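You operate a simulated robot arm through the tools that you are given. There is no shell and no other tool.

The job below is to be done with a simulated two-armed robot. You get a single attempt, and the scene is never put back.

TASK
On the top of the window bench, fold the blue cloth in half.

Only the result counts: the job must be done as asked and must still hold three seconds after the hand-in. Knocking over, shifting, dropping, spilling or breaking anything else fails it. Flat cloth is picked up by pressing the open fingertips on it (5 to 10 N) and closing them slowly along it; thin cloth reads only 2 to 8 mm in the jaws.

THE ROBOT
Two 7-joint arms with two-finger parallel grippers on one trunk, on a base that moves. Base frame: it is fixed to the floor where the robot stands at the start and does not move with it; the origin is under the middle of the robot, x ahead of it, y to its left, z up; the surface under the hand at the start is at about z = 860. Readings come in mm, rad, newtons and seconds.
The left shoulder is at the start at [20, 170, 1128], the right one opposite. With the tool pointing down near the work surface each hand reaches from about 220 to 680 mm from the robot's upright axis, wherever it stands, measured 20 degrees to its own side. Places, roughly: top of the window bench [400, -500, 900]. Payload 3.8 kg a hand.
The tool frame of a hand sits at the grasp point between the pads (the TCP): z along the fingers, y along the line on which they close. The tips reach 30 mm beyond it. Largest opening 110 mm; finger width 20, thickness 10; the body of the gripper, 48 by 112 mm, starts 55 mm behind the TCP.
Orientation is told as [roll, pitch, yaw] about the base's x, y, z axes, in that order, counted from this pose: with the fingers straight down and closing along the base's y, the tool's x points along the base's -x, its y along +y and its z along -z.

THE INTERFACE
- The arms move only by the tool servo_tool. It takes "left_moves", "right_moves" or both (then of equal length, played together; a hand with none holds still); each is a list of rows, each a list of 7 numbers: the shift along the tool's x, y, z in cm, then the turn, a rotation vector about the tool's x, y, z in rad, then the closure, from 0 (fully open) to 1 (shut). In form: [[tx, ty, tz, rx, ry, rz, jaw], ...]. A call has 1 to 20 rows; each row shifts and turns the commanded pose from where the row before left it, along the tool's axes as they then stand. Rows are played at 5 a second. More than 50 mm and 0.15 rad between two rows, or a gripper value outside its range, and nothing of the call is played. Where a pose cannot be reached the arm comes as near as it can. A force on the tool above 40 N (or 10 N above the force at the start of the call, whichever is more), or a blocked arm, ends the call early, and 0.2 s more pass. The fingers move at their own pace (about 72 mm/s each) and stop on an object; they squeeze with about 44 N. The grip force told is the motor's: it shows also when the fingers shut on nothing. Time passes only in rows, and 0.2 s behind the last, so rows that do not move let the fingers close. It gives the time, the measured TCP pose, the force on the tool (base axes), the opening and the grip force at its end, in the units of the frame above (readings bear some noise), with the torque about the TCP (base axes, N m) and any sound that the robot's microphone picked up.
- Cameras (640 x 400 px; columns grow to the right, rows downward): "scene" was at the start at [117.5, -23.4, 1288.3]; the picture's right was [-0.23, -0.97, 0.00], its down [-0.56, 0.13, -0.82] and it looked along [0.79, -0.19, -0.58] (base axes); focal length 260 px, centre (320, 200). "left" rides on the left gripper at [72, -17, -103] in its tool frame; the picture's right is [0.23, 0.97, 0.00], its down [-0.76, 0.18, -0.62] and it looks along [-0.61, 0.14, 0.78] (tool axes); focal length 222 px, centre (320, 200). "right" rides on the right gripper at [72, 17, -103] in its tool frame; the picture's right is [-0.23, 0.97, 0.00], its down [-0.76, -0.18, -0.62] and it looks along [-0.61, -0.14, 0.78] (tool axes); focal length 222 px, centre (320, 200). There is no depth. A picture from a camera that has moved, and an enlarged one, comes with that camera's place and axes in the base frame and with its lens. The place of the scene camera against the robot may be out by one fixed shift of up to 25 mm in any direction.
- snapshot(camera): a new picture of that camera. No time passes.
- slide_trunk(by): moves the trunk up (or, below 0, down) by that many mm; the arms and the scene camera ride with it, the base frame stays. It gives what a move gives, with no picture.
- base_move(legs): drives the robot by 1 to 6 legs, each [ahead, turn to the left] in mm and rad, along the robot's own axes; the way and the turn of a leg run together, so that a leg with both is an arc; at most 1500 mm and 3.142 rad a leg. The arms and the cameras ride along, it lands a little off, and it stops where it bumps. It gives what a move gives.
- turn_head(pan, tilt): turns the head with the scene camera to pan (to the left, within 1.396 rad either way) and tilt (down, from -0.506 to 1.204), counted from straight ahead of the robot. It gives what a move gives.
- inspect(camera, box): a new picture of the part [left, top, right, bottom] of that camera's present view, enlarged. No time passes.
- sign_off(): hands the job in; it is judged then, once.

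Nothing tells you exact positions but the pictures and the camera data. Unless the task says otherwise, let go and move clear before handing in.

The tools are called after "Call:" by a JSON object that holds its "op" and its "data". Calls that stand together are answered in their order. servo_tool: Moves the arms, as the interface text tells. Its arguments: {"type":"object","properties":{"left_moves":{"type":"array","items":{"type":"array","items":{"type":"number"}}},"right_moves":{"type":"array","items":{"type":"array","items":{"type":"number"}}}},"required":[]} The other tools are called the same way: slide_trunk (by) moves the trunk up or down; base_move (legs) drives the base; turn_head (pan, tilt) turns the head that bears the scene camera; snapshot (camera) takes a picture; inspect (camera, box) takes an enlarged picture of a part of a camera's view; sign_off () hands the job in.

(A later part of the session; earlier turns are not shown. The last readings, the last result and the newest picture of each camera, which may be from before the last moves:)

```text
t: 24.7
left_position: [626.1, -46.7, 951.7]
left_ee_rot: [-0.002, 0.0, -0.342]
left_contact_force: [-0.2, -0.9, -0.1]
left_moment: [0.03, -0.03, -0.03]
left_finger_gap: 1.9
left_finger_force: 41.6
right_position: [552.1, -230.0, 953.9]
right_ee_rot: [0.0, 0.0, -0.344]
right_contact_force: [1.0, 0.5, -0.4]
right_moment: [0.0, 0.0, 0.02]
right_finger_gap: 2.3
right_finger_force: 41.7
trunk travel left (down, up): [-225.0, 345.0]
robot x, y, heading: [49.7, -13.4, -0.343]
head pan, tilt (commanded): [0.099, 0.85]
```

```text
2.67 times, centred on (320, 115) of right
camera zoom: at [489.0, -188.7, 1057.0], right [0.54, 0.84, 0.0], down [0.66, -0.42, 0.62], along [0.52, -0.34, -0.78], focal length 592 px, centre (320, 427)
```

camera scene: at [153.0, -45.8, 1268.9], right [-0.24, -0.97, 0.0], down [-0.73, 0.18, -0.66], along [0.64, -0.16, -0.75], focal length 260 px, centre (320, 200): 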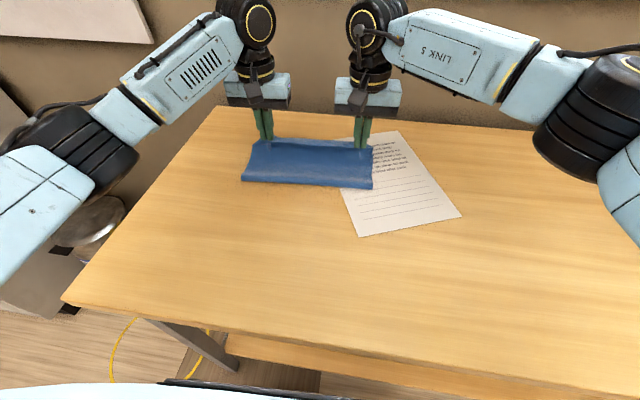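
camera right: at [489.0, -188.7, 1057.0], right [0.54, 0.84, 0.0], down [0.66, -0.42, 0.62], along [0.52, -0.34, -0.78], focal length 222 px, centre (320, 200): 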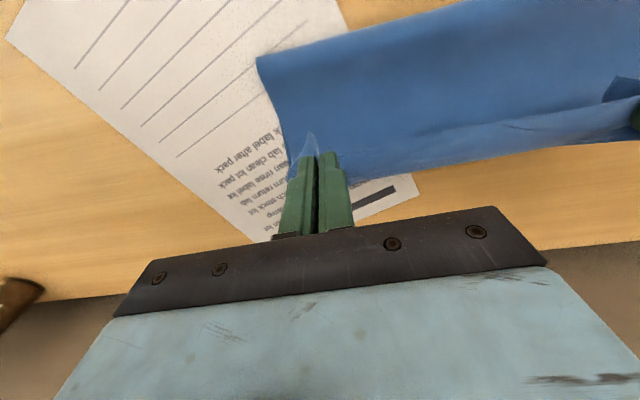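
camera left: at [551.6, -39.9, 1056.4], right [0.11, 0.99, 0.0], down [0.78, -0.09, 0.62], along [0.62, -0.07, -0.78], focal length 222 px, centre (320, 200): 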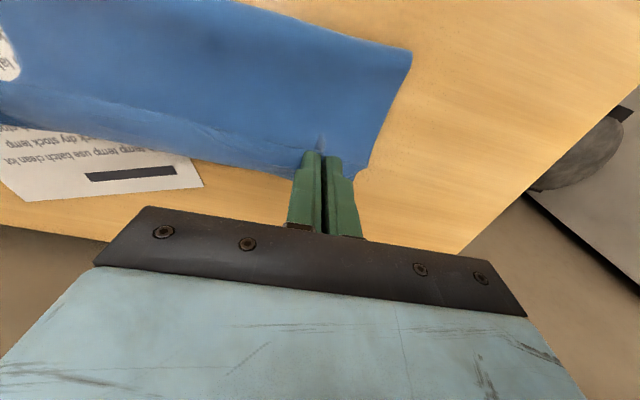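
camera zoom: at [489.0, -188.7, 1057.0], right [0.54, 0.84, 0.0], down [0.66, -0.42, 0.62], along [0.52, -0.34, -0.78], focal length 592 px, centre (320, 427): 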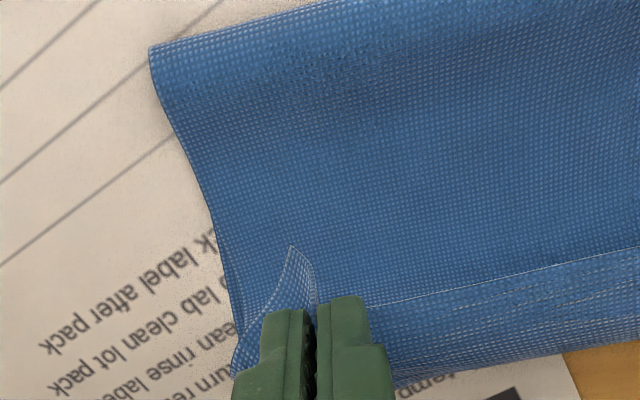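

The edge is curled under at the fingers, a strip about 20 mm wide bent back toward me, because the tools haven't rotated with the cloth. I'll tilt both hands so the fingers point back toward the robot, pivoting about the tips, which opens that curl before release.

Call:
{"op": "servo_tool", "data": {"left_moves": [[-0.5, 0, 0, 0, 0.1, 0, 1.0], [-0.5, 0, 0, 0, 0.1, 0, 1.0], [-0.5, 0, 0, 0, 0.1, 0, 1.0], [-0.5, 0, 0, 0, 0.1, 0, 1.0], [0, 0, 0, 0, 0, 0, 1.0]], "right_moves": [[-0.5, 0, 0, 0, 0.1, 0, 1.0], [-0.5, 0, 0, 0, 0.1, 0, 1.0], [-0.5, 0, 0, 0, 0.1, 0, 1.0], [-0.5, 0, 0, 0, 0.1, 0, 1.0], [0, 0, 0, 0, 0, 0, 1.0]]}}

Call:
{"op": "inspect", "data": {"camera": "scene", "box": [220, 90, 420, 215]}}

Call:
{"op": "snapshot", "data": {"camera": "left"}}

```text
t: 25.9
left_position: [633.7, -50.6, 953.7]
left_ee_rot: [-0.003, 0.399, -0.349]
left_contact_force: [-7.6, -14.5, -1.2]
left_moment: [-0.36, 0.14, 0.23]
left_finger_gap: 1.9
left_finger_force: 42.0
left hand out of reach, approached as far as the arm can: row 4
right_position: [536.7, -234.9, 951.4]
right_ee_rot: [0.005, 0.401, -0.338]
right_contact_force: [6.9, 14.0, 0.8]
right_moment: [0.53, -0.24, -0.06]
right_finger_gap: 1.9
right_finger_force: 41.6
right hand out of reach, approached as far as the arm can: row 3, 4
trunk travel left (down, up): [-225.0, 345.0]
robot x, y, heading: [44.2, -18.6, -0.346]
head pan, tilt (commanded): [0.099, 0.85]
```

```text
3.20 times, centred on (320, 152) of scene
camera zoom: at [153.1, -46.0, 1268.9], right [-0.24, -0.97, 0.0], down [-0.73, 0.18, -0.66], along [0.64, -0.16, -0.75], focal length 833 px, centre (320, 352)
```

zoom: 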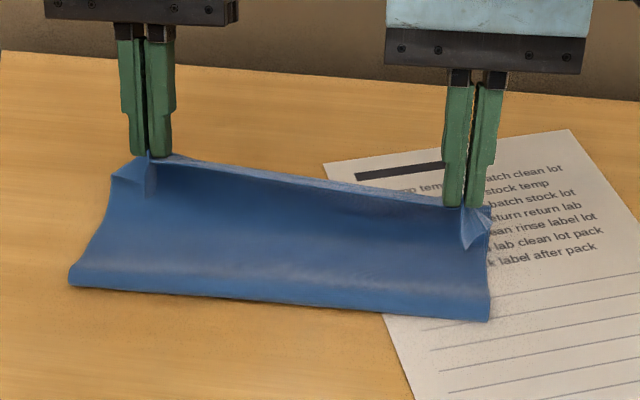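

```text
taken
camera left: at [604.0, -57.8, 1076.8], right [0.13, 0.99, 0.09], down [0.95, -0.15, 0.28], along [0.29, 0.04, -0.96], focal length 222 px, centre (320, 200)
```

left: 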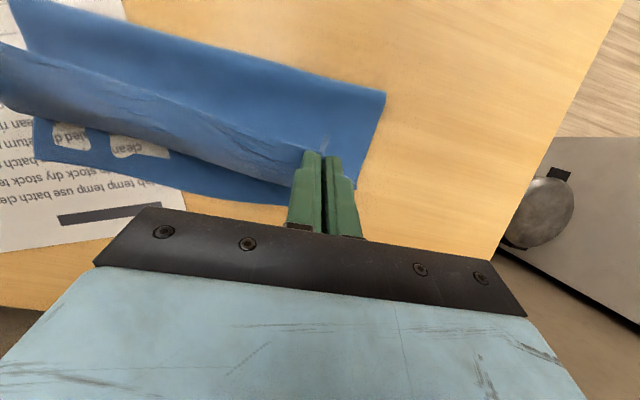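

The right arm reached its limit during the tilt, so it lagged and tension built up between the hands. I'll move the left hand back in step to relax the cloth and check the robot's front clearance before gaining more reach.

Call:
{"op": "servo_tool", "data": {"left_moves": [[0.5, 0, 0.2, 0, 0, 0, 1.0], [0.5, 0, 0.2, 0, 0, 0, 1.0], [0.5, 0, 0.2, 0, 0, 0, 1.0], [0.5, 0, 0.2, 0, 0, 0, 1.0], [0, 0, 0, 0, 0, 0, 1.0]]}}

Call:
{"op": "inspect", "data": {"camera": "scene", "box": [80, 280, 400, 400]}}

Call:
{"op": "inspect", "data": {"camera": "scene", "box": [220, 90, 420, 215]}}

```text
t: 27.1
left_position: [614.3, -41.4, 953.0]
left_ee_rot: [-0.002, 0.399, -0.346]
left_contact_force: [-7.5, -19.5, -0.9]
left_moment: [-0.49, 0.16, 0.27]
left_finger_gap: 1.8
left_finger_force: 41.8
right_position: [536.4, -236.2, 950.8]
right_ee_rot: [0.005, 0.4, -0.342]
right_contact_force: [6.2, 19.1, 0.1]
right_moment: [0.59, -0.2, -0.08]
right_finger_gap: 1.8
right_finger_force: 41.7
trunk travel left (down, up): [-225.0, 345.0]
robot x, y, heading: [45.1, -17.2, -0.347]
head pan, tilt (commanded): [0.099, 0.85]
```

```text
2.00 times, centred on (240, 340) of scene
camera zoom: at [153.1, -45.8, 1268.9], right [-0.24, -0.97, 0.0], down [-0.73, 0.18, -0.66], along [0.64, -0.16, -0.75], focal length 520 px, centre (480, -80)
```

zoom: 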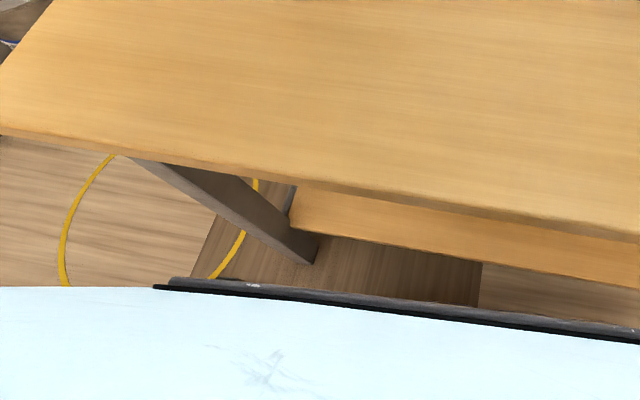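

```text
3.20 times, centred on (320, 152) of scene
camera zoom: at [153.1, -45.8, 1268.9], right [-0.24, -0.97, 0.0], down [-0.73, 0.18, -0.66], along [0.64, -0.16, -0.75], focal length 833 px, centre (320, 352)
```

zoom: 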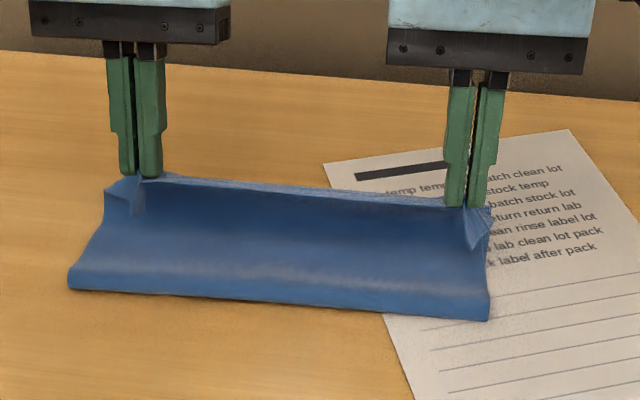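

There's room for about 45 mm more before anything under the bench could be touched. I'll relax the sideways tension first, then drive forward another 40 mm with the hands riding along.

Call:
{"op": "servo_tool", "data": {"left_moves": [[0, -0.4, 0, 0, 0, 0, 1.0], [0, -0.4, 0, 0, 0, 0, 1.0], [0, 0, 0, 0, 0, 0, 1.0]]}}

Call:
{"op": "base_move", "data": {"legs": [[40, 0]]}}

Call:
{"op": "inspect", "data": {"camera": "scene", "box": [220, 90, 420, 215]}}

```text
t: 27.9
left_position: [612.7, -47.8, 953.0]
left_ee_rot: [0.001, 0.401, -0.34]
left_contact_force: [-3.6, -9.5, -0.6]
left_moment: [-0.23, 0.06, 0.1]
left_finger_gap: 1.9
left_finger_force: 41.4
right_position: [537.0, -237.1, 950.6]
right_ee_rot: [-0.001, 0.4, -0.345]
right_contact_force: [3.4, 9.0, -0.4]
right_moment: [0.3, -0.13, -0.05]
right_finger_gap: 1.7
right_finger_force: 41.3
trunk travel left (down, up): [-225.0, 345.0]
robot x, y, heading: [47.3, -14.5, -0.345]
head pan, tilt (commanded): [0.099, 0.85]
```

```text
t: 28.8
left_position: [650.9, -62.8, 953.1]
left_ee_rot: [-0.001, 0.401, -0.341]
left_contact_force: [-2.9, -7.7, -0.5]
left_moment: [-0.16, 0.07, 0.11]
left_finger_gap: 1.9
left_finger_force: 41.8
right_position: [574.4, -251.1, 950.1]
right_ee_rot: [0.001, 0.401, -0.344]
right_contact_force: [2.7, 8.0, -0.1]
right_moment: [0.25, -0.03, -0.02]
right_finger_gap: 1.7
right_finger_force: 41.6
trunk travel left (down, up): [-225.0, 345.0]
robot x, y, heading: [81.8, -30.8, -0.345]
head pan, tilt (commanded): [0.099, 0.85]
```

```text
3.20 times, centred on (320, 152) of scene
camera zoom: at [191.8, -59.6, 1268.8], right [-0.24, -0.97, 0.0], down [-0.73, 0.18, -0.66], along [0.64, -0.16, -0.75], focal length 833 px, centre (320, 352)
```

zoom: 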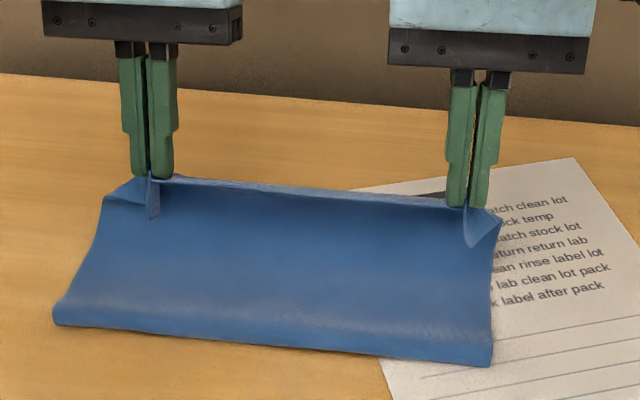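

Base has advanced cleanly. The hands are now shifted about 10 mm to the right of their line, so I'll correct sideways and check the tension and reach.

Call:
{"op": "servo_tool", "data": {"left_moves": [[0, 0.3, 0, 0, 0, 0, 1.0], [0, 0.3, 0, 0, 0, 0, 1.0], [0, 0.3, 0, 0, 0, 0, 1.0], [0, 0, 0, 0, 0, 0, 1.0]], "right_moves": [[0, 0.45, 0, 0, 0, 0, 1.0], [0, 0.45, 0, 0, 0, 0, 1.0], [0, 0.4, 0, 0, 0, 0, 1.0], [0, 0, 0, 0, 0, 0, 1.0]]}}

Call:
{"op": "inspect", "data": {"camera": "scene", "box": [220, 90, 420, 215]}}

Call:
{"op": "snapshot", "data": {"camera": "left"}}

Call:
{"op": "snapshot", "data": {"camera": "right"}}

```text
t: 29.8
left_position: [652.7, -52.7, 953.3]
left_ee_rot: [0.0, 0.4, -0.343]
left_contact_force: [-1.1, -3.8, -0.5]
left_moment: [-0.13, 0.03, 0.08]
left_finger_gap: 2.0
left_finger_force: 42.1
right_position: [573.9, -239.0, 952.4]
right_ee_rot: [-0.002, 0.401, -0.342]
right_contact_force: [1.5, 4.0, 0.8]
right_moment: [0.14, 0.0, -0.01]
right_finger_gap: 1.8
right_finger_force: 41.6
right hand out of reach, approached as far as the arm can: row 3
trunk travel left (down, up): [-225.0, 345.0]
robot x, y, heading: [84.2, -33.1, -0.339]
head pan, tilt (commanded): [0.099, 0.85]
```

```text
3.20 times, centred on (320, 152) of scene
camera zoom: at [190.4, -59.5, 1268.9], right [-0.24, -0.97, 0.0], down [-0.73, 0.18, -0.66], along [0.64, -0.16, -0.75], focal length 833 px, centre (320, 352)
```

zoom: 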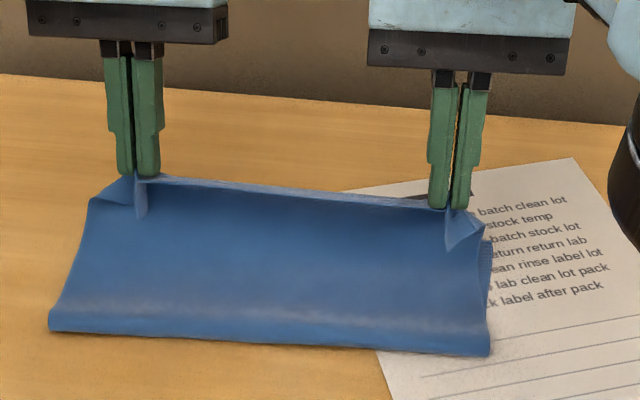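

```text
taken
camera left: at [622.2, -62.0, 1076.7], right [0.13, 0.99, 0.09], down [0.95, -0.15, 0.28], along [0.29, 0.05, -0.96], focal length 222 px, centre (320, 200)
```

left: 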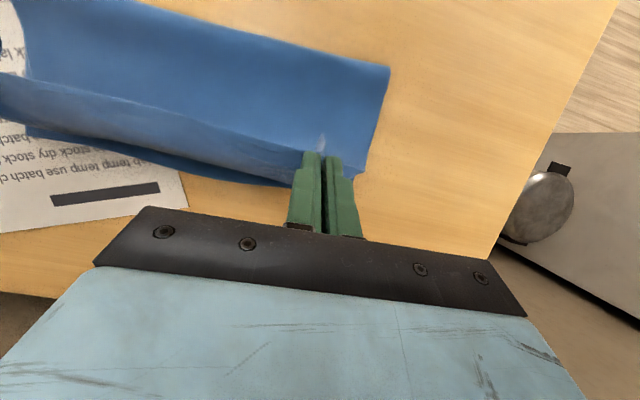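

```text
taken
camera right: at [554.5, -212.8, 1075.3], right [0.53, 0.85, -0.09], down [0.83, -0.49, 0.28], along [0.19, -0.22, -0.96], focal length 222 px, centre (320, 200)
```

right: 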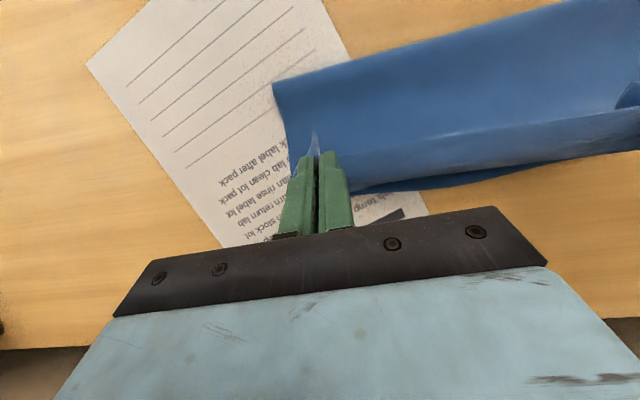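

The fold crease has rolled forward to about n 538, while the far edge sits at about n 656, so the crease should be near n 506. The cloth has slack, so I'll lower the hands while easing them back so the crease rolls back toward me.

Call:
{"op": "servo_tool", "data": {"left_moves": [[0.03, 0, 0.56, 0, 0, 0, 1.0], [0.03, 0, 0.56, 0, 0, 0, 1.0], [0.03, 0, 0.56, 0, 0, 0, 1.0], [0.03, 0, 0.56, 0, 0, 0, 1.0], [0.03, 0, 0.56, 0, 0, 0, 1.0], [0.03, 0, 0.56, 0, 0, 0, 1.0], [0, 0, 0, 0, 0, 0, 1.0]], "right_moves": [[-0.1, 0, 0.5, 0, 0, 0, 1.0], [-0.1, 0, 0.5, 0, 0, 0, 1.0], [-0.1, 0, 0.5, 0, 0, 0, 1.0], [-0.1, 0, 0.5, 0, 0, 0, 1.0], [-0.1, 0, 0.5, 0, 0, 0, 1.0], [-0.1, 0, 0.5, 0, 0, 0, 1.0], [0, 0, 0, 0, 0, 0, 1.0]]}}

Call:
{"op": "inspect", "data": {"camera": "scene", "box": [220, 90, 420, 215]}}

Call:
{"op": "snapshot", "data": {"camera": "left"}}

Call:
{"op": "snapshot", "data": {"camera": "right"}}

```text
t: 31.4
left_position: [639.5, -48.3, 922.3]
left_ee_rot: [0.0, 0.4, -0.342]
left_contact_force: [-0.3, -3.6, -0.8]
left_moment: [-0.1, 0.0, 0.05]
left_finger_gap: 2.0
left_finger_force: 41.2
right_position: [573.0, -236.9, 922.3]
right_ee_rot: [-0.001, 0.402, -0.345]
right_contact_force: [1.2, 3.6, -0.1]
right_moment: [0.09, 0.02, -0.03]
right_finger_gap: 1.9
right_finger_force: 41.9
right hand out of reach, approached as far as the arm can: row 5
trunk travel left (down, up): [-225.0, 345.0]
robot x, y, heading: [83.4, -29.7, -0.346]
head pan, tilt (commanded): [0.099, 0.85]
```

```text
3.20 times, centred on (320, 152) of scene
camera zoom: at [190.4, -59.2, 1268.9], right [-0.24, -0.97, 0.0], down [-0.73, 0.18, -0.66], along [0.64, -0.16, -0.75], focal length 833 px, centre (320, 352)
```

zoom: 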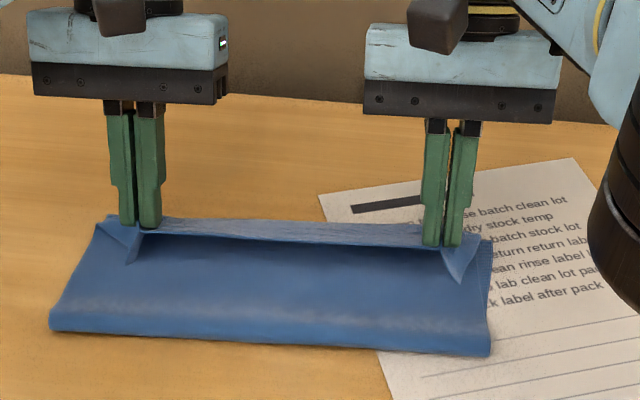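

```text
taken
camera left: at [608.0, -56.8, 1046.4], right [0.13, 0.99, 0.09], down [0.95, -0.15, 0.28], along [0.29, 0.05, -0.96], focal length 222 px, centre (320, 200)
```

left: 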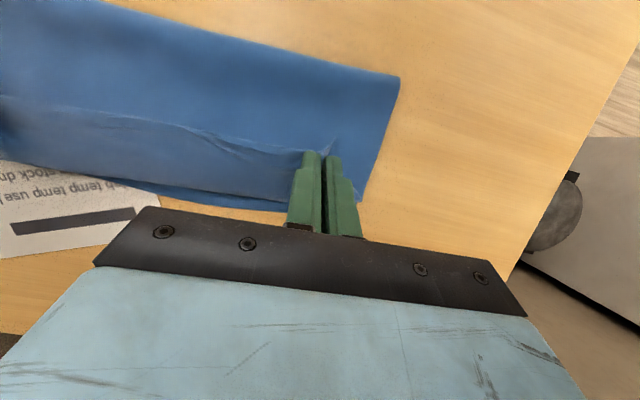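

```text
taken
camera right: at [553.2, -210.8, 1045.4], right [0.53, 0.85, -0.09], down [0.83, -0.49, 0.28], along [0.19, -0.22, -0.96], focal length 222 px, centre (320, 200)
```

right: 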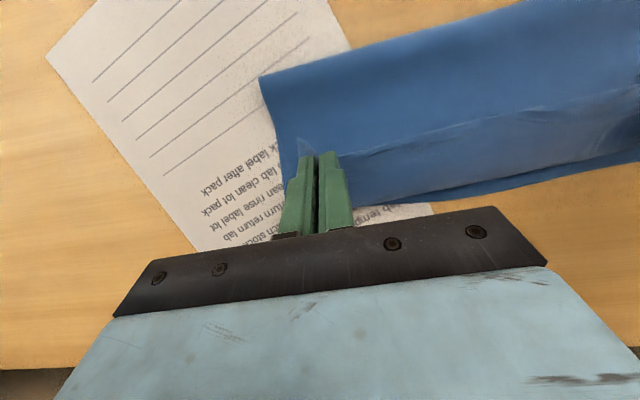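

The crease stayed at about n 537, because the carry path was a bit too low and the slack rolled it forward. I'll reverse up to the top of the arc so the sheet hangs straight and the lift-off line moves back, then come down again on a tauter path.

Call:
{"op": "servo_tool", "data": {"left_moves": [[1.24, 0, -1.65, 0, 0, 0, 1.0], [1.44, 0, -1.35, 0, 0, 0, 1.0], [1.69, 0, -0.91, 0, 0, 0, 1.0], [1.76, 0, -0.56, 0, 0, 0, 1.0], [1.73, 0, -0.25, 0, 0, 0, 1.0], [1.61, 0, 0.03, 0, 0, 0, 1.0], [1.45, 0, 0.17, 0, 0, 0, 1.0], [1.32, 0, 0.23, 0, 0, 0, 1.0], [1.0, 0, 0.21, 0, 0, 0, 1.0], [0.59, 0, 0.14, 0, 0, 0, 1.0], [0, 0, 0, 0, 0, 0, 1.0]], "right_moves": [[1.24, 0, -1.65, 0, 0, 0, 1.0], [1.44, 0, -1.35, 0, 0, 0, 1.0], [1.69, 0, -0.91, 0, 0, 0, 1.0], [1.76, 0, -0.56, 0, 0, 0, 1.0], [1.73, 0, -0.25, 0, 0, 0, 1.0], [1.61, 0, 0.03, 0, 0, 0, 1.0], [1.45, 0, 0.17, 0, 0, 0, 1.0], [1.32, 0, 0.23, 0, 0, 0, 1.0], [1.0, 0, 0.21, 0, 0, 0, 1.0], [0.59, 0, 0.14, 0, 0, 0, 1.0], [0, 0, 0, 0, 0, 0, 1.0]]}}

Call:
{"op": "inspect", "data": {"camera": "scene", "box": [200, 90, 440, 240]}}

Call:
{"op": "snapshot", "data": {"camera": "left"}}

Call:
{"op": "snapshot", "data": {"camera": "right"}}

```text
t: 33.8
left_position: [532.9, -10.8, 1012.6]
left_ee_rot: [0.0, 0.401, -0.341]
left_contact_force: [0.1, -0.3, 0.4]
left_moment: [0.0, -0.03, -0.03]
left_finger_gap: 1.6
left_finger_force: 42.1
right_position: [506.2, -197.7, 1011.0]
right_ee_rot: [-0.001, 0.401, -0.343]
right_contact_force: [0.0, -0.3, 0.8]
right_moment: [0.01, -0.01, -0.01]
right_finger_gap: 2.0
right_finger_force: 41.3
right hand out of reach, approached as far as the arm can: row 1, 2, 3, 4, 5
trunk travel left (down, up): [-225.0, 345.0]
robot x, y, heading: [87.0, -27.2, -0.339]
head pan, tilt (commanded): [0.099, 0.85]
```

```text
2.67 times, centred on (320, 165) of scene
camera zoom: at [190.5, -59.2, 1268.9], right [-0.24, -0.97, 0.0], down [-0.73, 0.18, -0.66], along [0.64, -0.16, -0.75], focal length 694 px, centre (320, 293)
```

zoom: 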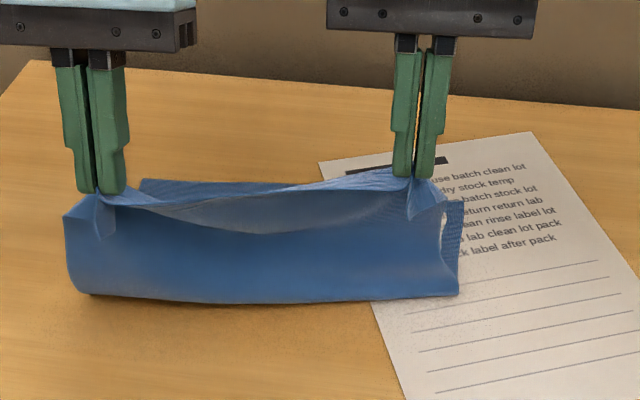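

```text
taken
camera left: at [502.4, -19.3, 1136.5], right [0.13, 0.99, 0.09], down [0.95, -0.15, 0.28], along [0.29, 0.05, -0.96], focal length 222 px, centre (320, 200)
```

left: 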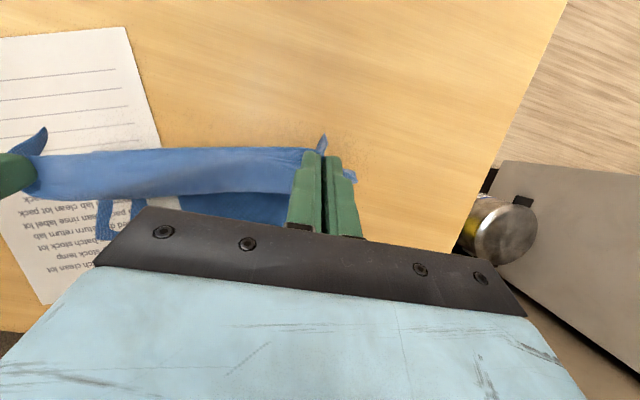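

```text
taken
camera right: at [486.0, -171.4, 1134.3], right [0.53, 0.85, -0.09], down [0.83, -0.49, 0.28], along [0.19, -0.22, -0.96], focal length 222 px, centre (320, 200)
```

right: 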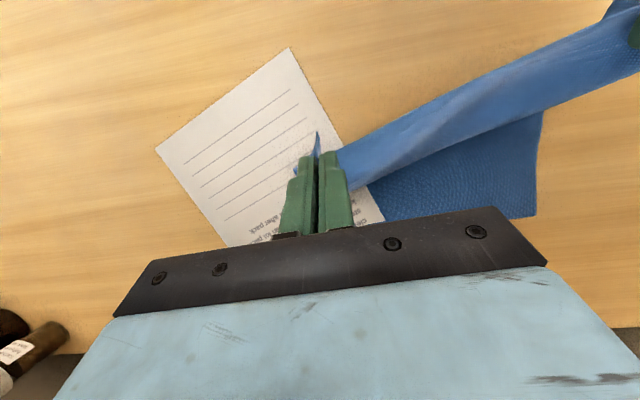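

The right hand's earlier over-reach left it about 36 mm too far forward, and it also needs to shift 15 mm to my right. I'll realign it with the left hand and raise both a little so the sheet hangs straight.

Call:
{"op": "servo_tool", "data": {"left_moves": [[0.232, 0, -0.292, 0, 0, 0, 1.0], [0.232, 0, -0.292, 0, 0, 0, 1.0], [0.232, 0, -0.292, 0, 0, 0, 1.0], [0.232, 0, -0.292, 0, 0, 0, 1.0], [0.232, 0, -0.292, 0, 0, 0, 1.0], [0, 0, 0, 0, 0, 0, 1.0]], "right_moves": [[0.94, -0.31, -0.016, 0, 0, 0, 1.0], [0.94, -0.31, -0.016, 0, 0, 0, 1.0], [0.94, -0.31, -0.016, 0, 0, 0, 1.0], [0.94, -0.31, -0.016, 0, 0, 0, 1.0], [0.94, -0.31, -0.016, 0, 0, 0, 1.0], [0, 0, 0, 0, 0, 0, 1.0]]}}

Call:
{"op": "inspect", "data": {"camera": "scene", "box": [200, 90, 440, 240]}}

Call:
{"op": "snapshot", "data": {"camera": "left"}}

Call:
{"op": "snapshot", "data": {"camera": "right"}}

```text
t: 35.2
left_position: [527.7, -9.5, 1030.9]
left_ee_rot: [-0.001, 0.398, -0.345]
left_contact_force: [-1.2, -3.5, -0.9]
left_moment: [-0.07, 0.02, 0.02]
left_finger_gap: 1.9
left_finger_force: 41.9
right_position: [458.6, -197.8, 1030.9]
right_ee_rot: [0.002, 0.4, -0.343]
right_contact_force: [0.7, 2.8, -0.2]
right_moment: [0.11, -0.02, 0.0]
right_finger_gap: 1.8
right_finger_force: 42.2
trunk travel left (down, up): [-225.0, 345.0]
robot x, y, heading: [86.1, -30.2, -0.339]
head pan, tilt (commanded): [0.099, 0.85]
```

```text
2.67 times, centred on (320, 165) of scene
camera zoom: at [190.6, -59.1, 1268.9], right [-0.24, -0.97, 0.0], down [-0.73, 0.18, -0.66], along [0.64, -0.16, -0.75], focal length 694 px, centre (320, 293)
```

zoom: 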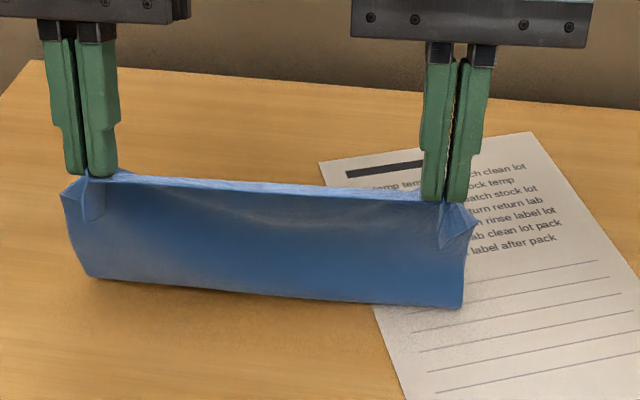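

```text
taken
camera left: at [497.9, -17.7, 1154.4], right [0.13, 0.99, 0.09], down [0.95, -0.15, 0.28], along [0.29, 0.05, -0.96], focal length 222 px, centre (320, 200)
```

left: 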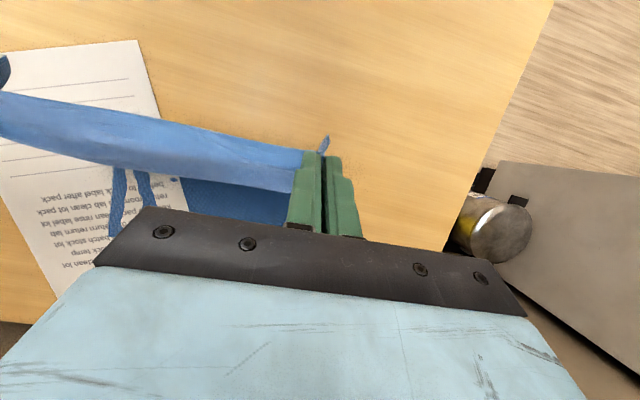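

```text
taken
camera right: at [439.8, -171.4, 1154.0], right [0.53, 0.85, -0.09], down [0.83, -0.49, 0.28], along [0.19, -0.22, -0.96], focal length 222 px, centre (320, 200)
```

right: 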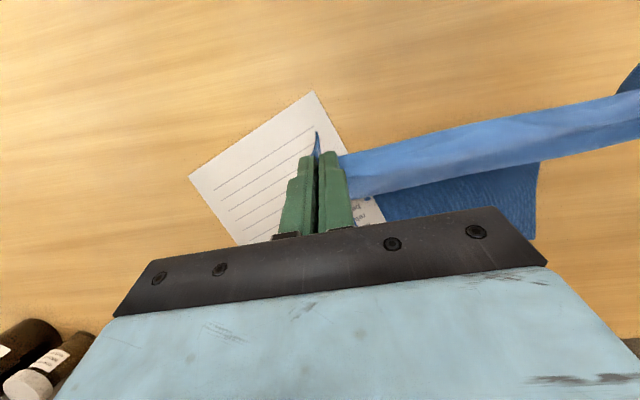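

Folding away from me fights the natural direction of this grip: the edge curls under and the crease creeps. I'll lift the whole cloth so it hangs from its near edge, lay its far half down pointing away from me, then bring the held edge back over it toward the robot, the way the grip naturally trails. First step is to straighten the wrists and peel the cloth up and forward.

Call:
{"op": "servo_tool", "data": {"left_moves": [[-0.06, 0, -0.71, 0, -0.1, 0, 1.0], [-0.13, 0, -0.7, 0, -0.1, 0, 1.0], [-0.2, 0, -0.68, 0, -0.1, 0, 1.0], [-0.27, 0, -0.66, 0, -0.1, 0, 1.0], [-1.0, 0, -1.03, 0, 0, 0, 1.0], [-1.0, 0, -1.03, 0, 0, 0, 1.0], [-1.0, 0, -1.03, 0, 0, 0, 1.0], [-1.0, 0, -1.03, 0, 0, 0, 1.0], [-1.0, 0, -1.03, 0, 0, 0, 1.0], [-1.0, 0, -1.03, 0, 0, 0, 1.0], [0, 0, 0, 0, 0, 0, 1.0]], "right_moves": [[-0.06, 0, -0.71, 0, -0.1, 0, 1.0], [-0.13, 0, -0.7, 0, -0.1, 0, 1.0], [-0.2, 0, -0.68, 0, -0.1, 0, 1.0], [-0.27, 0, -0.66, 0, -0.1, 0, 1.0], [-1.0, 0, -1.03, 0, 0, 0, 1.0], [-1.0, 0, -1.03, 0, 0, 0, 1.0], [-1.0, 0, -1.03, 0, 0, 0, 1.0], [-1.0, 0, -1.03, 0, 0, 0, 1.0], [-1.0, 0, -1.03, 0, 0, 0, 1.0], [-1.0, 0, -1.03, 0, 0, 0, 1.0], [0, 0, 0, 0, 0, 0, 1.0]]}}

Call:
{"op": "snapshot", "data": {"camera": "scene"}}

Call:
{"op": "snapshot", "data": {"camera": "right"}}

```text
t: 37.6
left_position: [597.2, -33.9, 1119.4]
left_ee_rot: [0.0, -0.001, -0.343]
left_contact_force: [-1.0, -3.7, 0.2]
left_moment: [-0.1, 0.01, 0.0]
left_finger_gap: 1.7
left_finger_force: 42.2
right_position: [528.0, -221.4, 1117.5]
right_ee_rot: [-0.001, 0.0, -0.344]
right_contact_force: [1.5, 3.6, -0.6]
right_moment: [0.11, -0.03, 0.04]
right_finger_gap: 1.8
right_finger_force: 41.9
trunk travel left (down, up): [-225.0, 345.0]
robot x, y, heading: [83.3, -32.5, -0.344]
head pan, tilt (commanded): [0.099, 0.85]
```

```text
taken
camera scene: at [190.5, -59.2, 1268.9], right [-0.24, -0.97, 0.0], down [-0.73, 0.18, -0.66], along [0.64, -0.16, -0.75], focal length 260 px, centre (320, 200)
```

scene: 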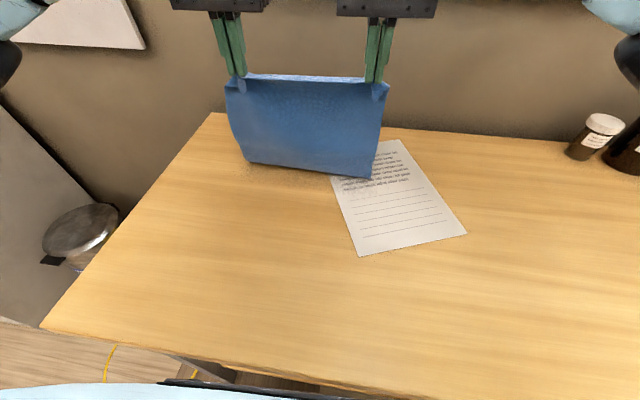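

```text
taken
camera right: at [466.1, -180.6, 1220.5], right [0.54, 0.84, 0.0], down [0.66, -0.42, 0.62], along [0.52, -0.34, -0.78], focal length 222 px, centre (320, 200)
```

right: 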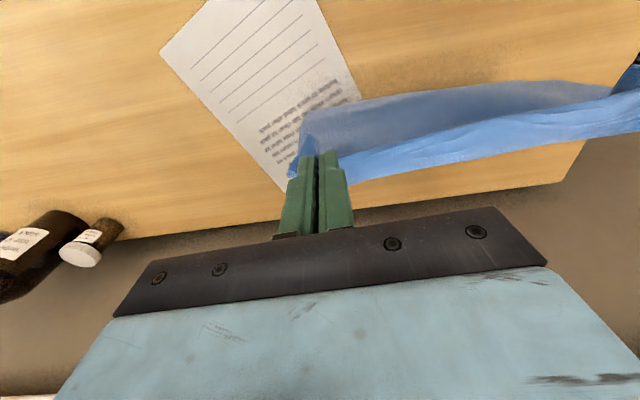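

The cloth is peeling up cleanly and the paper hasn't moved. I'll carry on up until it hangs free.

Call:
{"op": "servo_tool", "data": {"left_moves": [[-0.8, 0, -1.16, 0, 0, 0, 1.0], [-0.8, 0, -1.16, 0, 0, 0, 1.0], [-0.8, 0, -1.16, 0, 0, 0, 1.0], [-0.6, 0, -1.16, 0, 0, 0, 1.0], [-0.4, 0, -1.16, 0, 0, 0, 1.0], [0, 0, -1.0, 0, 0, 0, 1.0], [0, 0, -1.0, 0, 0, 0, 1.0], [0, 0, -1.0, 0, 0, 0, 1.0], [0, 0, -1.0, 0, 0, 0, 1.0], [0, 0, 0, 0, 0, 0, 1.0]], "right_moves": [[-0.8, 0, -1.16, 0, 0, 0, 1.0], [-0.8, 0, -1.16, 0, 0, 0, 1.0], [-0.8, 0, -1.16, 0, 0, 0, 1.0], [-0.6, 0, -1.16, 0, 0, 0, 1.0], [-0.4, 0, -1.16, 0, 0, 0, 1.0], [0, 0, -1.0, 0, 0, 0, 1.0], [0, 0, -1.0, 0, 0, 0, 1.0], [0, 0, -1.0, 0, 0, 0, 1.0], [0, 0, -1.0, 0, 0, 0, 1.0], [0, 0, 0, 0, 0, 0, 1.0]]}}

Call:
{"op": "snapshot", "data": {"camera": "scene"}}

Call:
{"op": "snapshot", "data": {"camera": "left"}}

Call:
{"op": "snapshot", "data": {"camera": "right"}}

```text
t: 39.8
left_position: [630.7, -45.1, 1216.2]
left_ee_rot: [0.0, 0.001, -0.341]
left_contact_force: [-1.3, -4.3, -0.4]
left_moment: [-0.12, 0.04, -0.01]
left_finger_gap: 1.9
left_finger_force: 42.3
right_position: [561.6, -234.5, 1215.1]
right_ee_rot: [0.001, -0.001, -0.344]
right_contact_force: [0.9, 4.6, -0.6]
right_moment: [0.16, -0.04, 0.07]
right_finger_gap: 1.8
right_finger_force: 41.5
trunk travel left (down, up): [-225.0, 345.0]
robot x, y, heading: [81.2, -29.5, -0.346]
head pan, tilt (commanded): [0.099, 0.85]
```

```text
taken
camera scene: at [190.7, -59.3, 1268.9], right [-0.24, -0.97, 0.0], down [-0.73, 0.18, -0.66], along [0.64, -0.16, -0.75], focal length 260 px, centre (320, 200)
```

scene: 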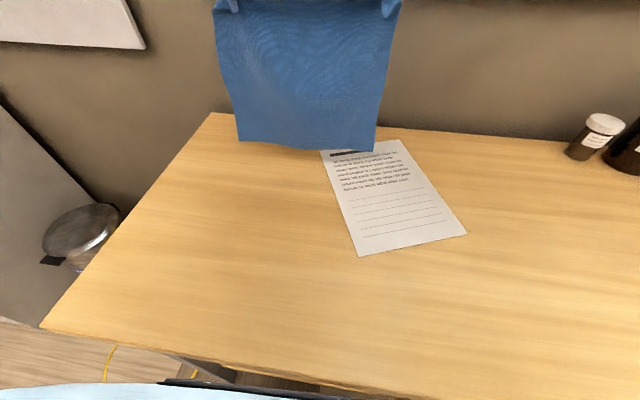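

```text
taken
camera left: at [556.0, -38.1, 1319.3], right [0.11, 0.99, 0.0], down [0.78, -0.09, 0.62], along [0.62, -0.07, -0.78], focal length 222 px, centre (320, 200)
```

left: 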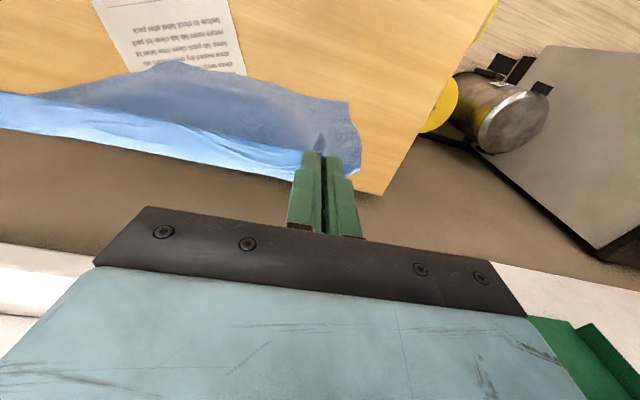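

```text
taken
camera right: at [498.0, -192.5, 1318.2], right [0.54, 0.84, 0.0], down [0.66, -0.42, 0.62], along [0.52, -0.34, -0.78], focal length 222 px, centre (320, 200)
```

right: 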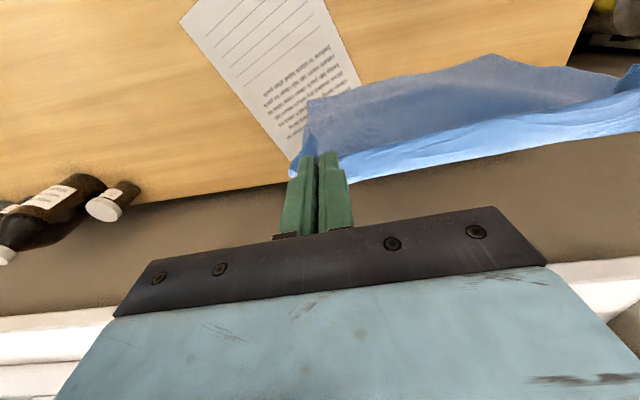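

The cloth hangs freely and straight, and the paper hasn't moved. Now I'll carry it back toward me, with the bottom edge clear of the bench, so the hanging edge is over about n 390.

Call:
{"op": "servo_tool", "data": {"left_moves": [[0.7, 0, 0, 0, 0, 0, 1.0], [1.4, 0, 0, 0, 0, 0, 1.0], [1.5, 0, 0, 0, 0, 0, 1.0], [1.5, 0, 0, 0, 0, 0, 1.0], [1.5, 0, 0, 0, 0, 0, 1.0], [1.5, 0, 0, 0, 0, 0, 1.0], [1.5, 0, 0, 0, 0, 0, 1.0], [1.5, 0, 0, 0, 0, 0, 1.0], [1.5, 0, 0, 0, 0, 0, 1.0], [1.5, 0, 0, 0, 0, 0, 1.0], [1.5, 0, 0, 0, 0, 0, 1.0], [1.5, 0, 0, 0, 0, 0, 1.0], [1.5, 0, 0, 0, 0, 0, 1.0], [1.5, 0, 0, 0, 0, 0, 1.0], [1.5, 0, 0, 0, 0, 0, 1.0], [1.5, 0, 0, 0, 0, 0, 1.0], [0.8, 0, 0, 0, 0, 0, 1.0], [0, 0, 0, 0, 0, 0, 1.0], [0, 0, 0, 0, 0, 0, 1.0]], "right_moves": [[0.7, 0, 0, 0, 0, 0, 1.0], [1.4, 0, 0, 0, 0, 0, 1.0], [1.5, 0, 0, 0, 0, 0, 1.0], [1.5, 0, 0, 0, 0, 0, 1.0], [1.5, 0, 0, 0, 0, 0, 1.0], [1.5, 0, 0, 0, 0, 0, 1.0], [1.5, 0, 0, 0, 0, 0, 1.0], [1.5, 0, 0, 0, 0, 0, 1.0], [1.5, 0, 0, 0, 0, 0, 1.0], [1.5, 0, 0, 0, 0, 0, 1.0], [1.5, 0, 0, 0, 0, 0, 1.0], [1.5, 0, 0, 0, 0, 0, 1.0], [1.5, 0, 0, 0, 0, 0, 1.0], [1.5, 0, 0, 0, 0, 0, 1.0], [1.5, 0, 0, 0, 0, 0, 1.0], [1.5, 0, 0, 0, 0, 0, 1.0], [0.8, 0, 0, 0, 0, 0, 1.0], [0, 0, 0, 0, 0, 0, 1.0], [0, 0, 0, 0, 0, 0, 1.0]]}}

Call:
{"op": "snapshot", "data": {"camera": "scene"}}

Call:
{"op": "snapshot", "data": {"camera": "left"}}

Call:
{"op": "snapshot", "data": {"camera": "right"}}

```text
t: 43.8
left_position: [405.0, 35.7, 1216.2]
left_ee_rot: [-0.001, -0.001, -0.342]
left_contact_force: [-1.9, -5.1, 0.6]
left_moment: [-0.14, 0.06, 0.01]
left_finger_gap: 2.0
left_finger_force: 41.8
right_position: [333.8, -153.5, 1215.3]
right_ee_rot: [0.001, -0.002, -0.344]
right_contact_force: [1.4, 5.0, 0.1]
right_moment: [0.16, -0.06, 0.04]
right_finger_gap: 1.7
right_finger_force: 41.5
trunk travel left (down, up): [-225.0, 345.0]
robot x, y, heading: [81.4, -29.4, -0.346]
head pan, tilt (commanded): [0.099, 0.85]
```

```text
taken
camera scene: at [190.4, -59.2, 1268.9], right [-0.24, -0.97, 0.0], down [-0.73, 0.18, -0.66], along [0.64, -0.16, -0.75], focal length 260 px, centre (320, 200)
```

scene: 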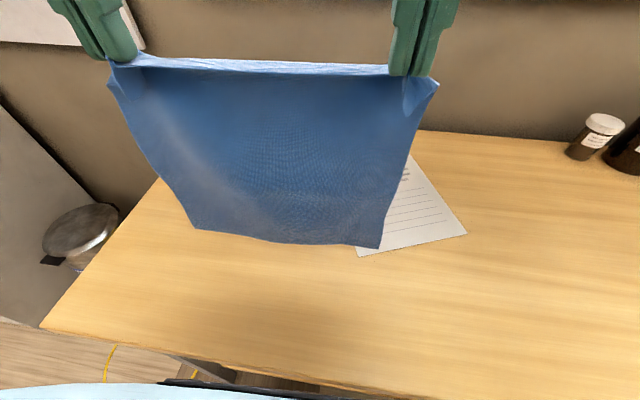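

```text
taken
camera left: at [331.1, 42.4, 1319.3], right [0.11, 0.99, 0.0], down [0.78, -0.09, 0.62], along [0.62, -0.07, -0.78], focal length 222 px, centre (320, 200)
```

left: 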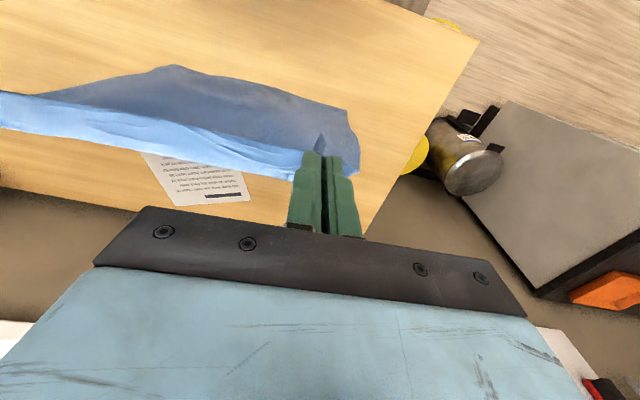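

```text
taken
camera right: at [272.7, -112.2, 1318.5], right [0.54, 0.84, 0.0], down [0.66, -0.42, 0.62], along [0.52, -0.34, -0.78], focal length 222 px, centre (320, 200)
```

right: 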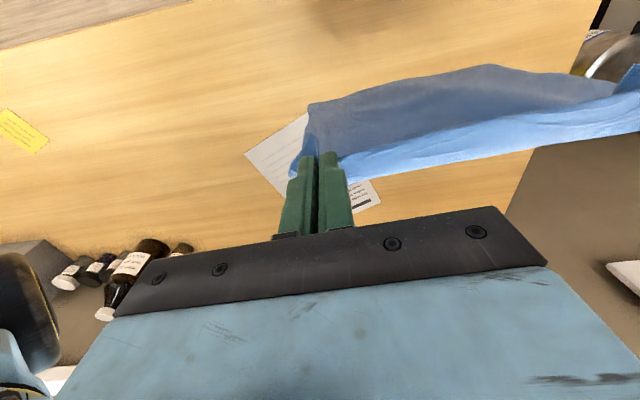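

The cloth now hangs over clear bench. Its lower edge leans slightly ahead of the hands, because the grip points it forward. I'll tilt both hands so the sheet leaves the fingers more downward, then lower to bring its edge near the bench.

Call:
{"op": "servo_tool", "data": {"left_moves": [[0, 0, 0.3, 0, 0.1, 0, 1.0], [0, 0, 0.3, 0, 0.1, 0, 1.0], [0, 0, 0.3, 0, 0.1, 0, 1.0], [0, 0, 0.3, 0, 0.1, 0, 1.0], [0, 0, 0.3, 0, 0.1, 0, 1.0], [0, 0, 0, 0, 0.1, 0, 1.0], [0, 0, 0, 0, 0, 0, 1.0], [0, 0, 0, 0, 0, 0, 1.0]], "right_moves": [[0, 0, 0.3, 0, 0.1, 0, 1.0], [0, 0, 0.3, 0, 0.1, 0, 1.0], [0, 0, 0.3, 0, 0.1, 0, 1.0], [0, 0, 0.3, 0, 0.1, 0, 1.0], [0, 0, 0.3, 0, 0.1, 0, 1.0], [0, 0, 0, 0, 0.1, 0, 1.0], [0, 0, 0, 0, 0, 0, 1.0], [0, 0, 0, 0, 0, 0, 1.0]]}}

Call:
{"op": "snapshot", "data": {"camera": "scene"}}

Call:
{"op": "snapshot", "data": {"camera": "left"}}

Call:
{"op": "snapshot", "data": {"camera": "right"}}

```text
t: 45.6
left_position: [402.3, 35.3, 1201.6]
left_ee_rot: [-0.001, 0.599, -0.341]
left_contact_force: [-1.2, -4.0, -0.1]
left_moment: [-0.11, 0.04, 0.07]
left_finger_gap: 1.9
left_finger_force: 41.9
right_position: [332.7, -151.6, 1200.5]
right_ee_rot: [0.001, 0.601, -0.343]
right_contact_force: [1.6, 4.1, 0.6]
right_moment: [0.12, -0.03, -0.03]
right_finger_gap: 1.7
right_finger_force: 41.6
trunk travel left (down, up): [-225.0, 345.0]
robot x, y, heading: [84.8, -28.5, -0.343]
head pan, tilt (commanded): [0.099, 0.85]
```

```text
taken
camera scene: at [190.5, -59.2, 1268.9], right [-0.24, -0.97, 0.0], down [-0.73, 0.18, -0.66], along [0.64, -0.16, -0.75], focal length 260 px, centre (320, 200)
```

scene: 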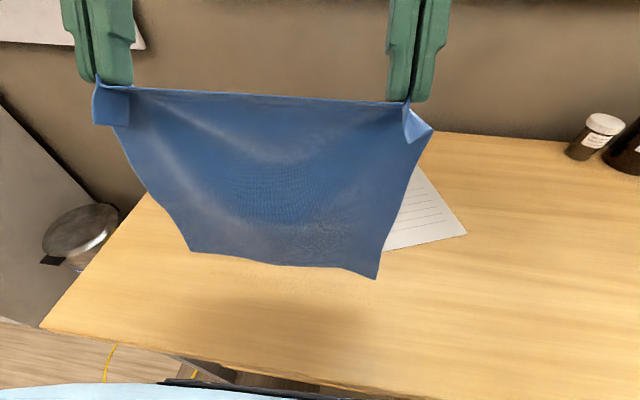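

```text
taken
camera left: at [395.0, 19.1, 1327.8], right [0.15, 0.98, 0.13], down [0.98, -0.16, 0.08], along [0.1, 0.11, -0.99], focal length 222 px, centre (320, 200)
```

left: 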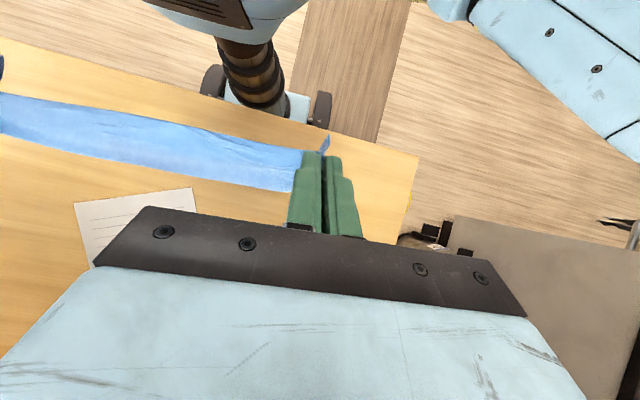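

```text
taken
camera right: at [337.3, -135.0, 1326.9], right [0.51, 0.85, -0.13], down [0.86, -0.5, 0.08], along [0.01, -0.15, -0.99], focal length 222 px, centre (320, 200)
```

right: 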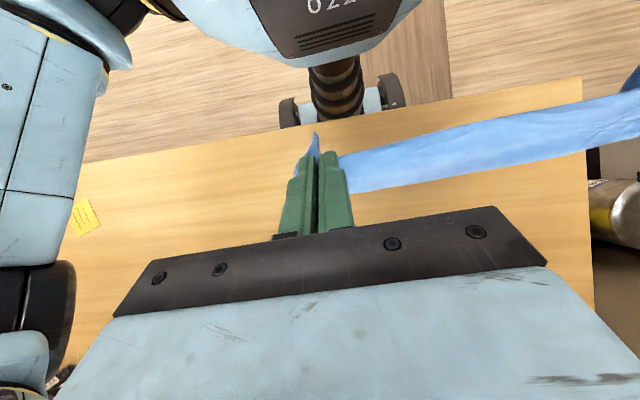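

With the tilt, the sheet now hangs nearly plumb. I'll back up a little for a run-up, then sweep forward while lowering so the bottom edge trails behind and lays down on the bench.

Call:
{"op": "servo_tool", "data": {"left_moves": [[1.1, 0, 0.753, 0, 0, 0, 1.0], [1.1, 0, 0.753, 0, 0, 0, 1.0], [1.1, 0, 0.753, 0, 0, 0, 1.0], [0, 0, 0, 0, 0, 0, 1.0], [0, 0, 0, 0, 0, 0, 1.0], [0, 0, 0, 0, 0, 0, 1.0], [-1.22, 0, -0.35, 0, 0, 0, 1.0], [-2.51, 0, -0.75, 0, 0, 0, 1.0], [-3.15, 0, -0.705, 0, 0, 0, 1.0], [-3.32, 0, -0.46, 0, 0, 0, 1.0], [-3.19, 0, 0.24, 0, 0, 0, 1.0], [-2.78, 0, 0.52, 0, 0, 0, 1.0], [-2.5, 0, 0.47, 0, 0, 0, 1.0], [-2.09, 0, 0.39, 0, 0, 0, 1.0], [-1.67, 0, 0.31, 0, 0, 0, 1.0], [-1.39, 0, 0.26, 0, 0, 0, 1.0], [0, 0, 0, 0, 0, 0, 1.0]], "right_moves": [[1.1, 0, 0.753, 0, 0, 0, 1.0], [1.1, 0, 0.753, 0, 0, 0, 1.0], [1.1, 0, 0.753, 0, 0, 0, 1.0], [0, 0, 0, 0, 0, 0, 1.0], [0, 0, 0, 0, 0, 0, 1.0], [0, 0, 0, 0, 0, 0, 1.0], [-1.22, 0, -0.35, 0, 0, 0, 1.0], [-2.51, 0, -0.75, 0, 0, 0, 1.0], [-3.15, 0, -0.705, 0, 0, 0, 1.0], [-3.32, 0, -0.46, 0, 0, 0, 1.0], [-3.19, 0, 0.24, 0, 0, 0, 1.0], [-2.78, 0, 0.52, 0, 0, 0, 1.0], [-2.5, 0, 0.47, 0, 0, 0, 1.0], [-2.09, 0, 0.39, 0, 0, 0, 1.0], [-1.67, 0, 0.31, 0, 0, 0, 1.0], [-1.39, 0, 0.26, 0, 0, 0, 1.0], [0, 0, 0, 0, 0, 0, 1.0]]}}

Call:
{"op": "snapshot", "data": {"camera": "scene"}}

Call:
{"op": "snapshot", "data": {"camera": "left"}}

Call:
{"op": "snapshot", "data": {"camera": "right"}}

```text
t: 49.2
left_position: [550.3, -17.1, 1068.1]
left_ee_rot: [-0.001, 0.602, -0.345]
left_contact_force: [-1.7, -4.0, -0.4]
left_moment: [-0.07, 0.0, 0.08]
left_finger_gap: 1.6
left_finger_force: 41.7
right_position: [480.6, -203.8, 1065.9]
right_ee_rot: [0.0, 0.6, -0.343]
right_contact_force: [1.7, 3.0, -0.2]
right_moment: [0.15, -0.03, -0.06]
right_finger_gap: 1.8
right_finger_force: 41.9
trunk travel left (down, up): [-225.0, 345.0]
robot x, y, heading: [87.5, -32.6, -0.343]
head pan, tilt (commanded): [0.099, 0.85]
```

```text
taken
camera scene: at [190.3, -59.1, 1269.0], right [-0.24, -0.97, 0.0], down [-0.73, 0.18, -0.66], along [0.64, -0.16, -0.75], focal length 260 px, centre (320, 200)
```

scene: 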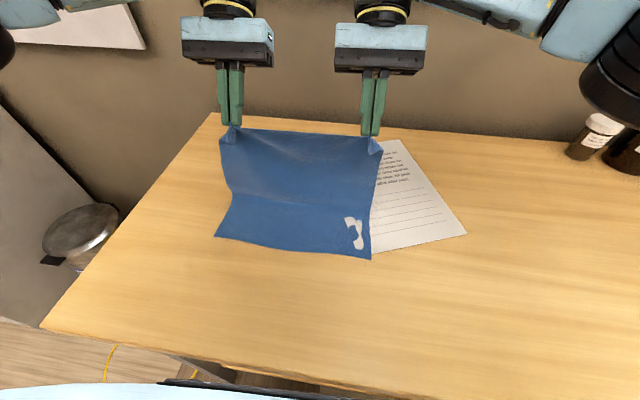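

```text
taken
camera left: at [543.7, -33.6, 1194.1], right [0.15, 0.98, 0.13], down [0.98, -0.16, 0.08], along [0.1, 0.11, -0.99], focal length 222 px, centre (320, 200)
```

left: 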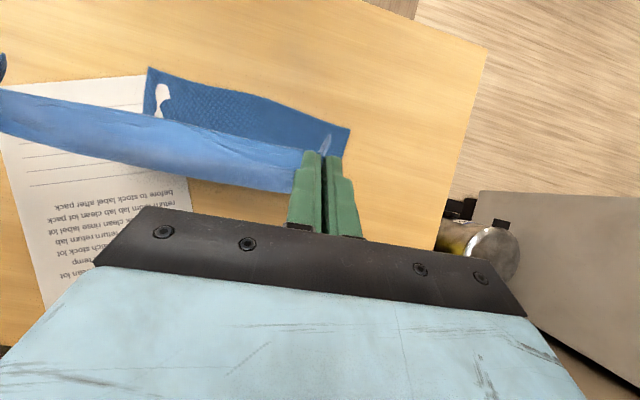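

```text
taken
camera right: at [484.2, -187.2, 1192.7], right [0.51, 0.85, -0.13], down [0.86, -0.5, 0.08], along [0.01, -0.15, -0.99], focal length 222 px, centre (320, 200)
```

right: 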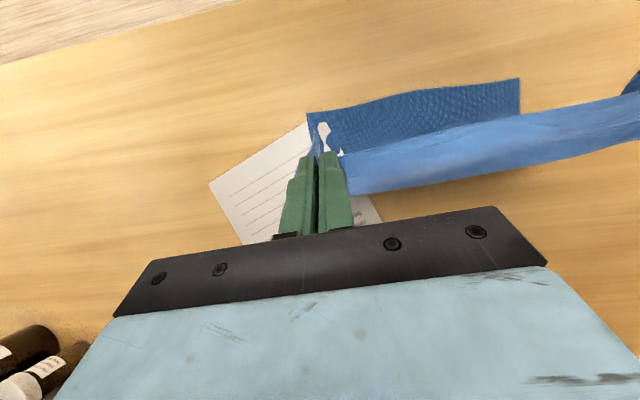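

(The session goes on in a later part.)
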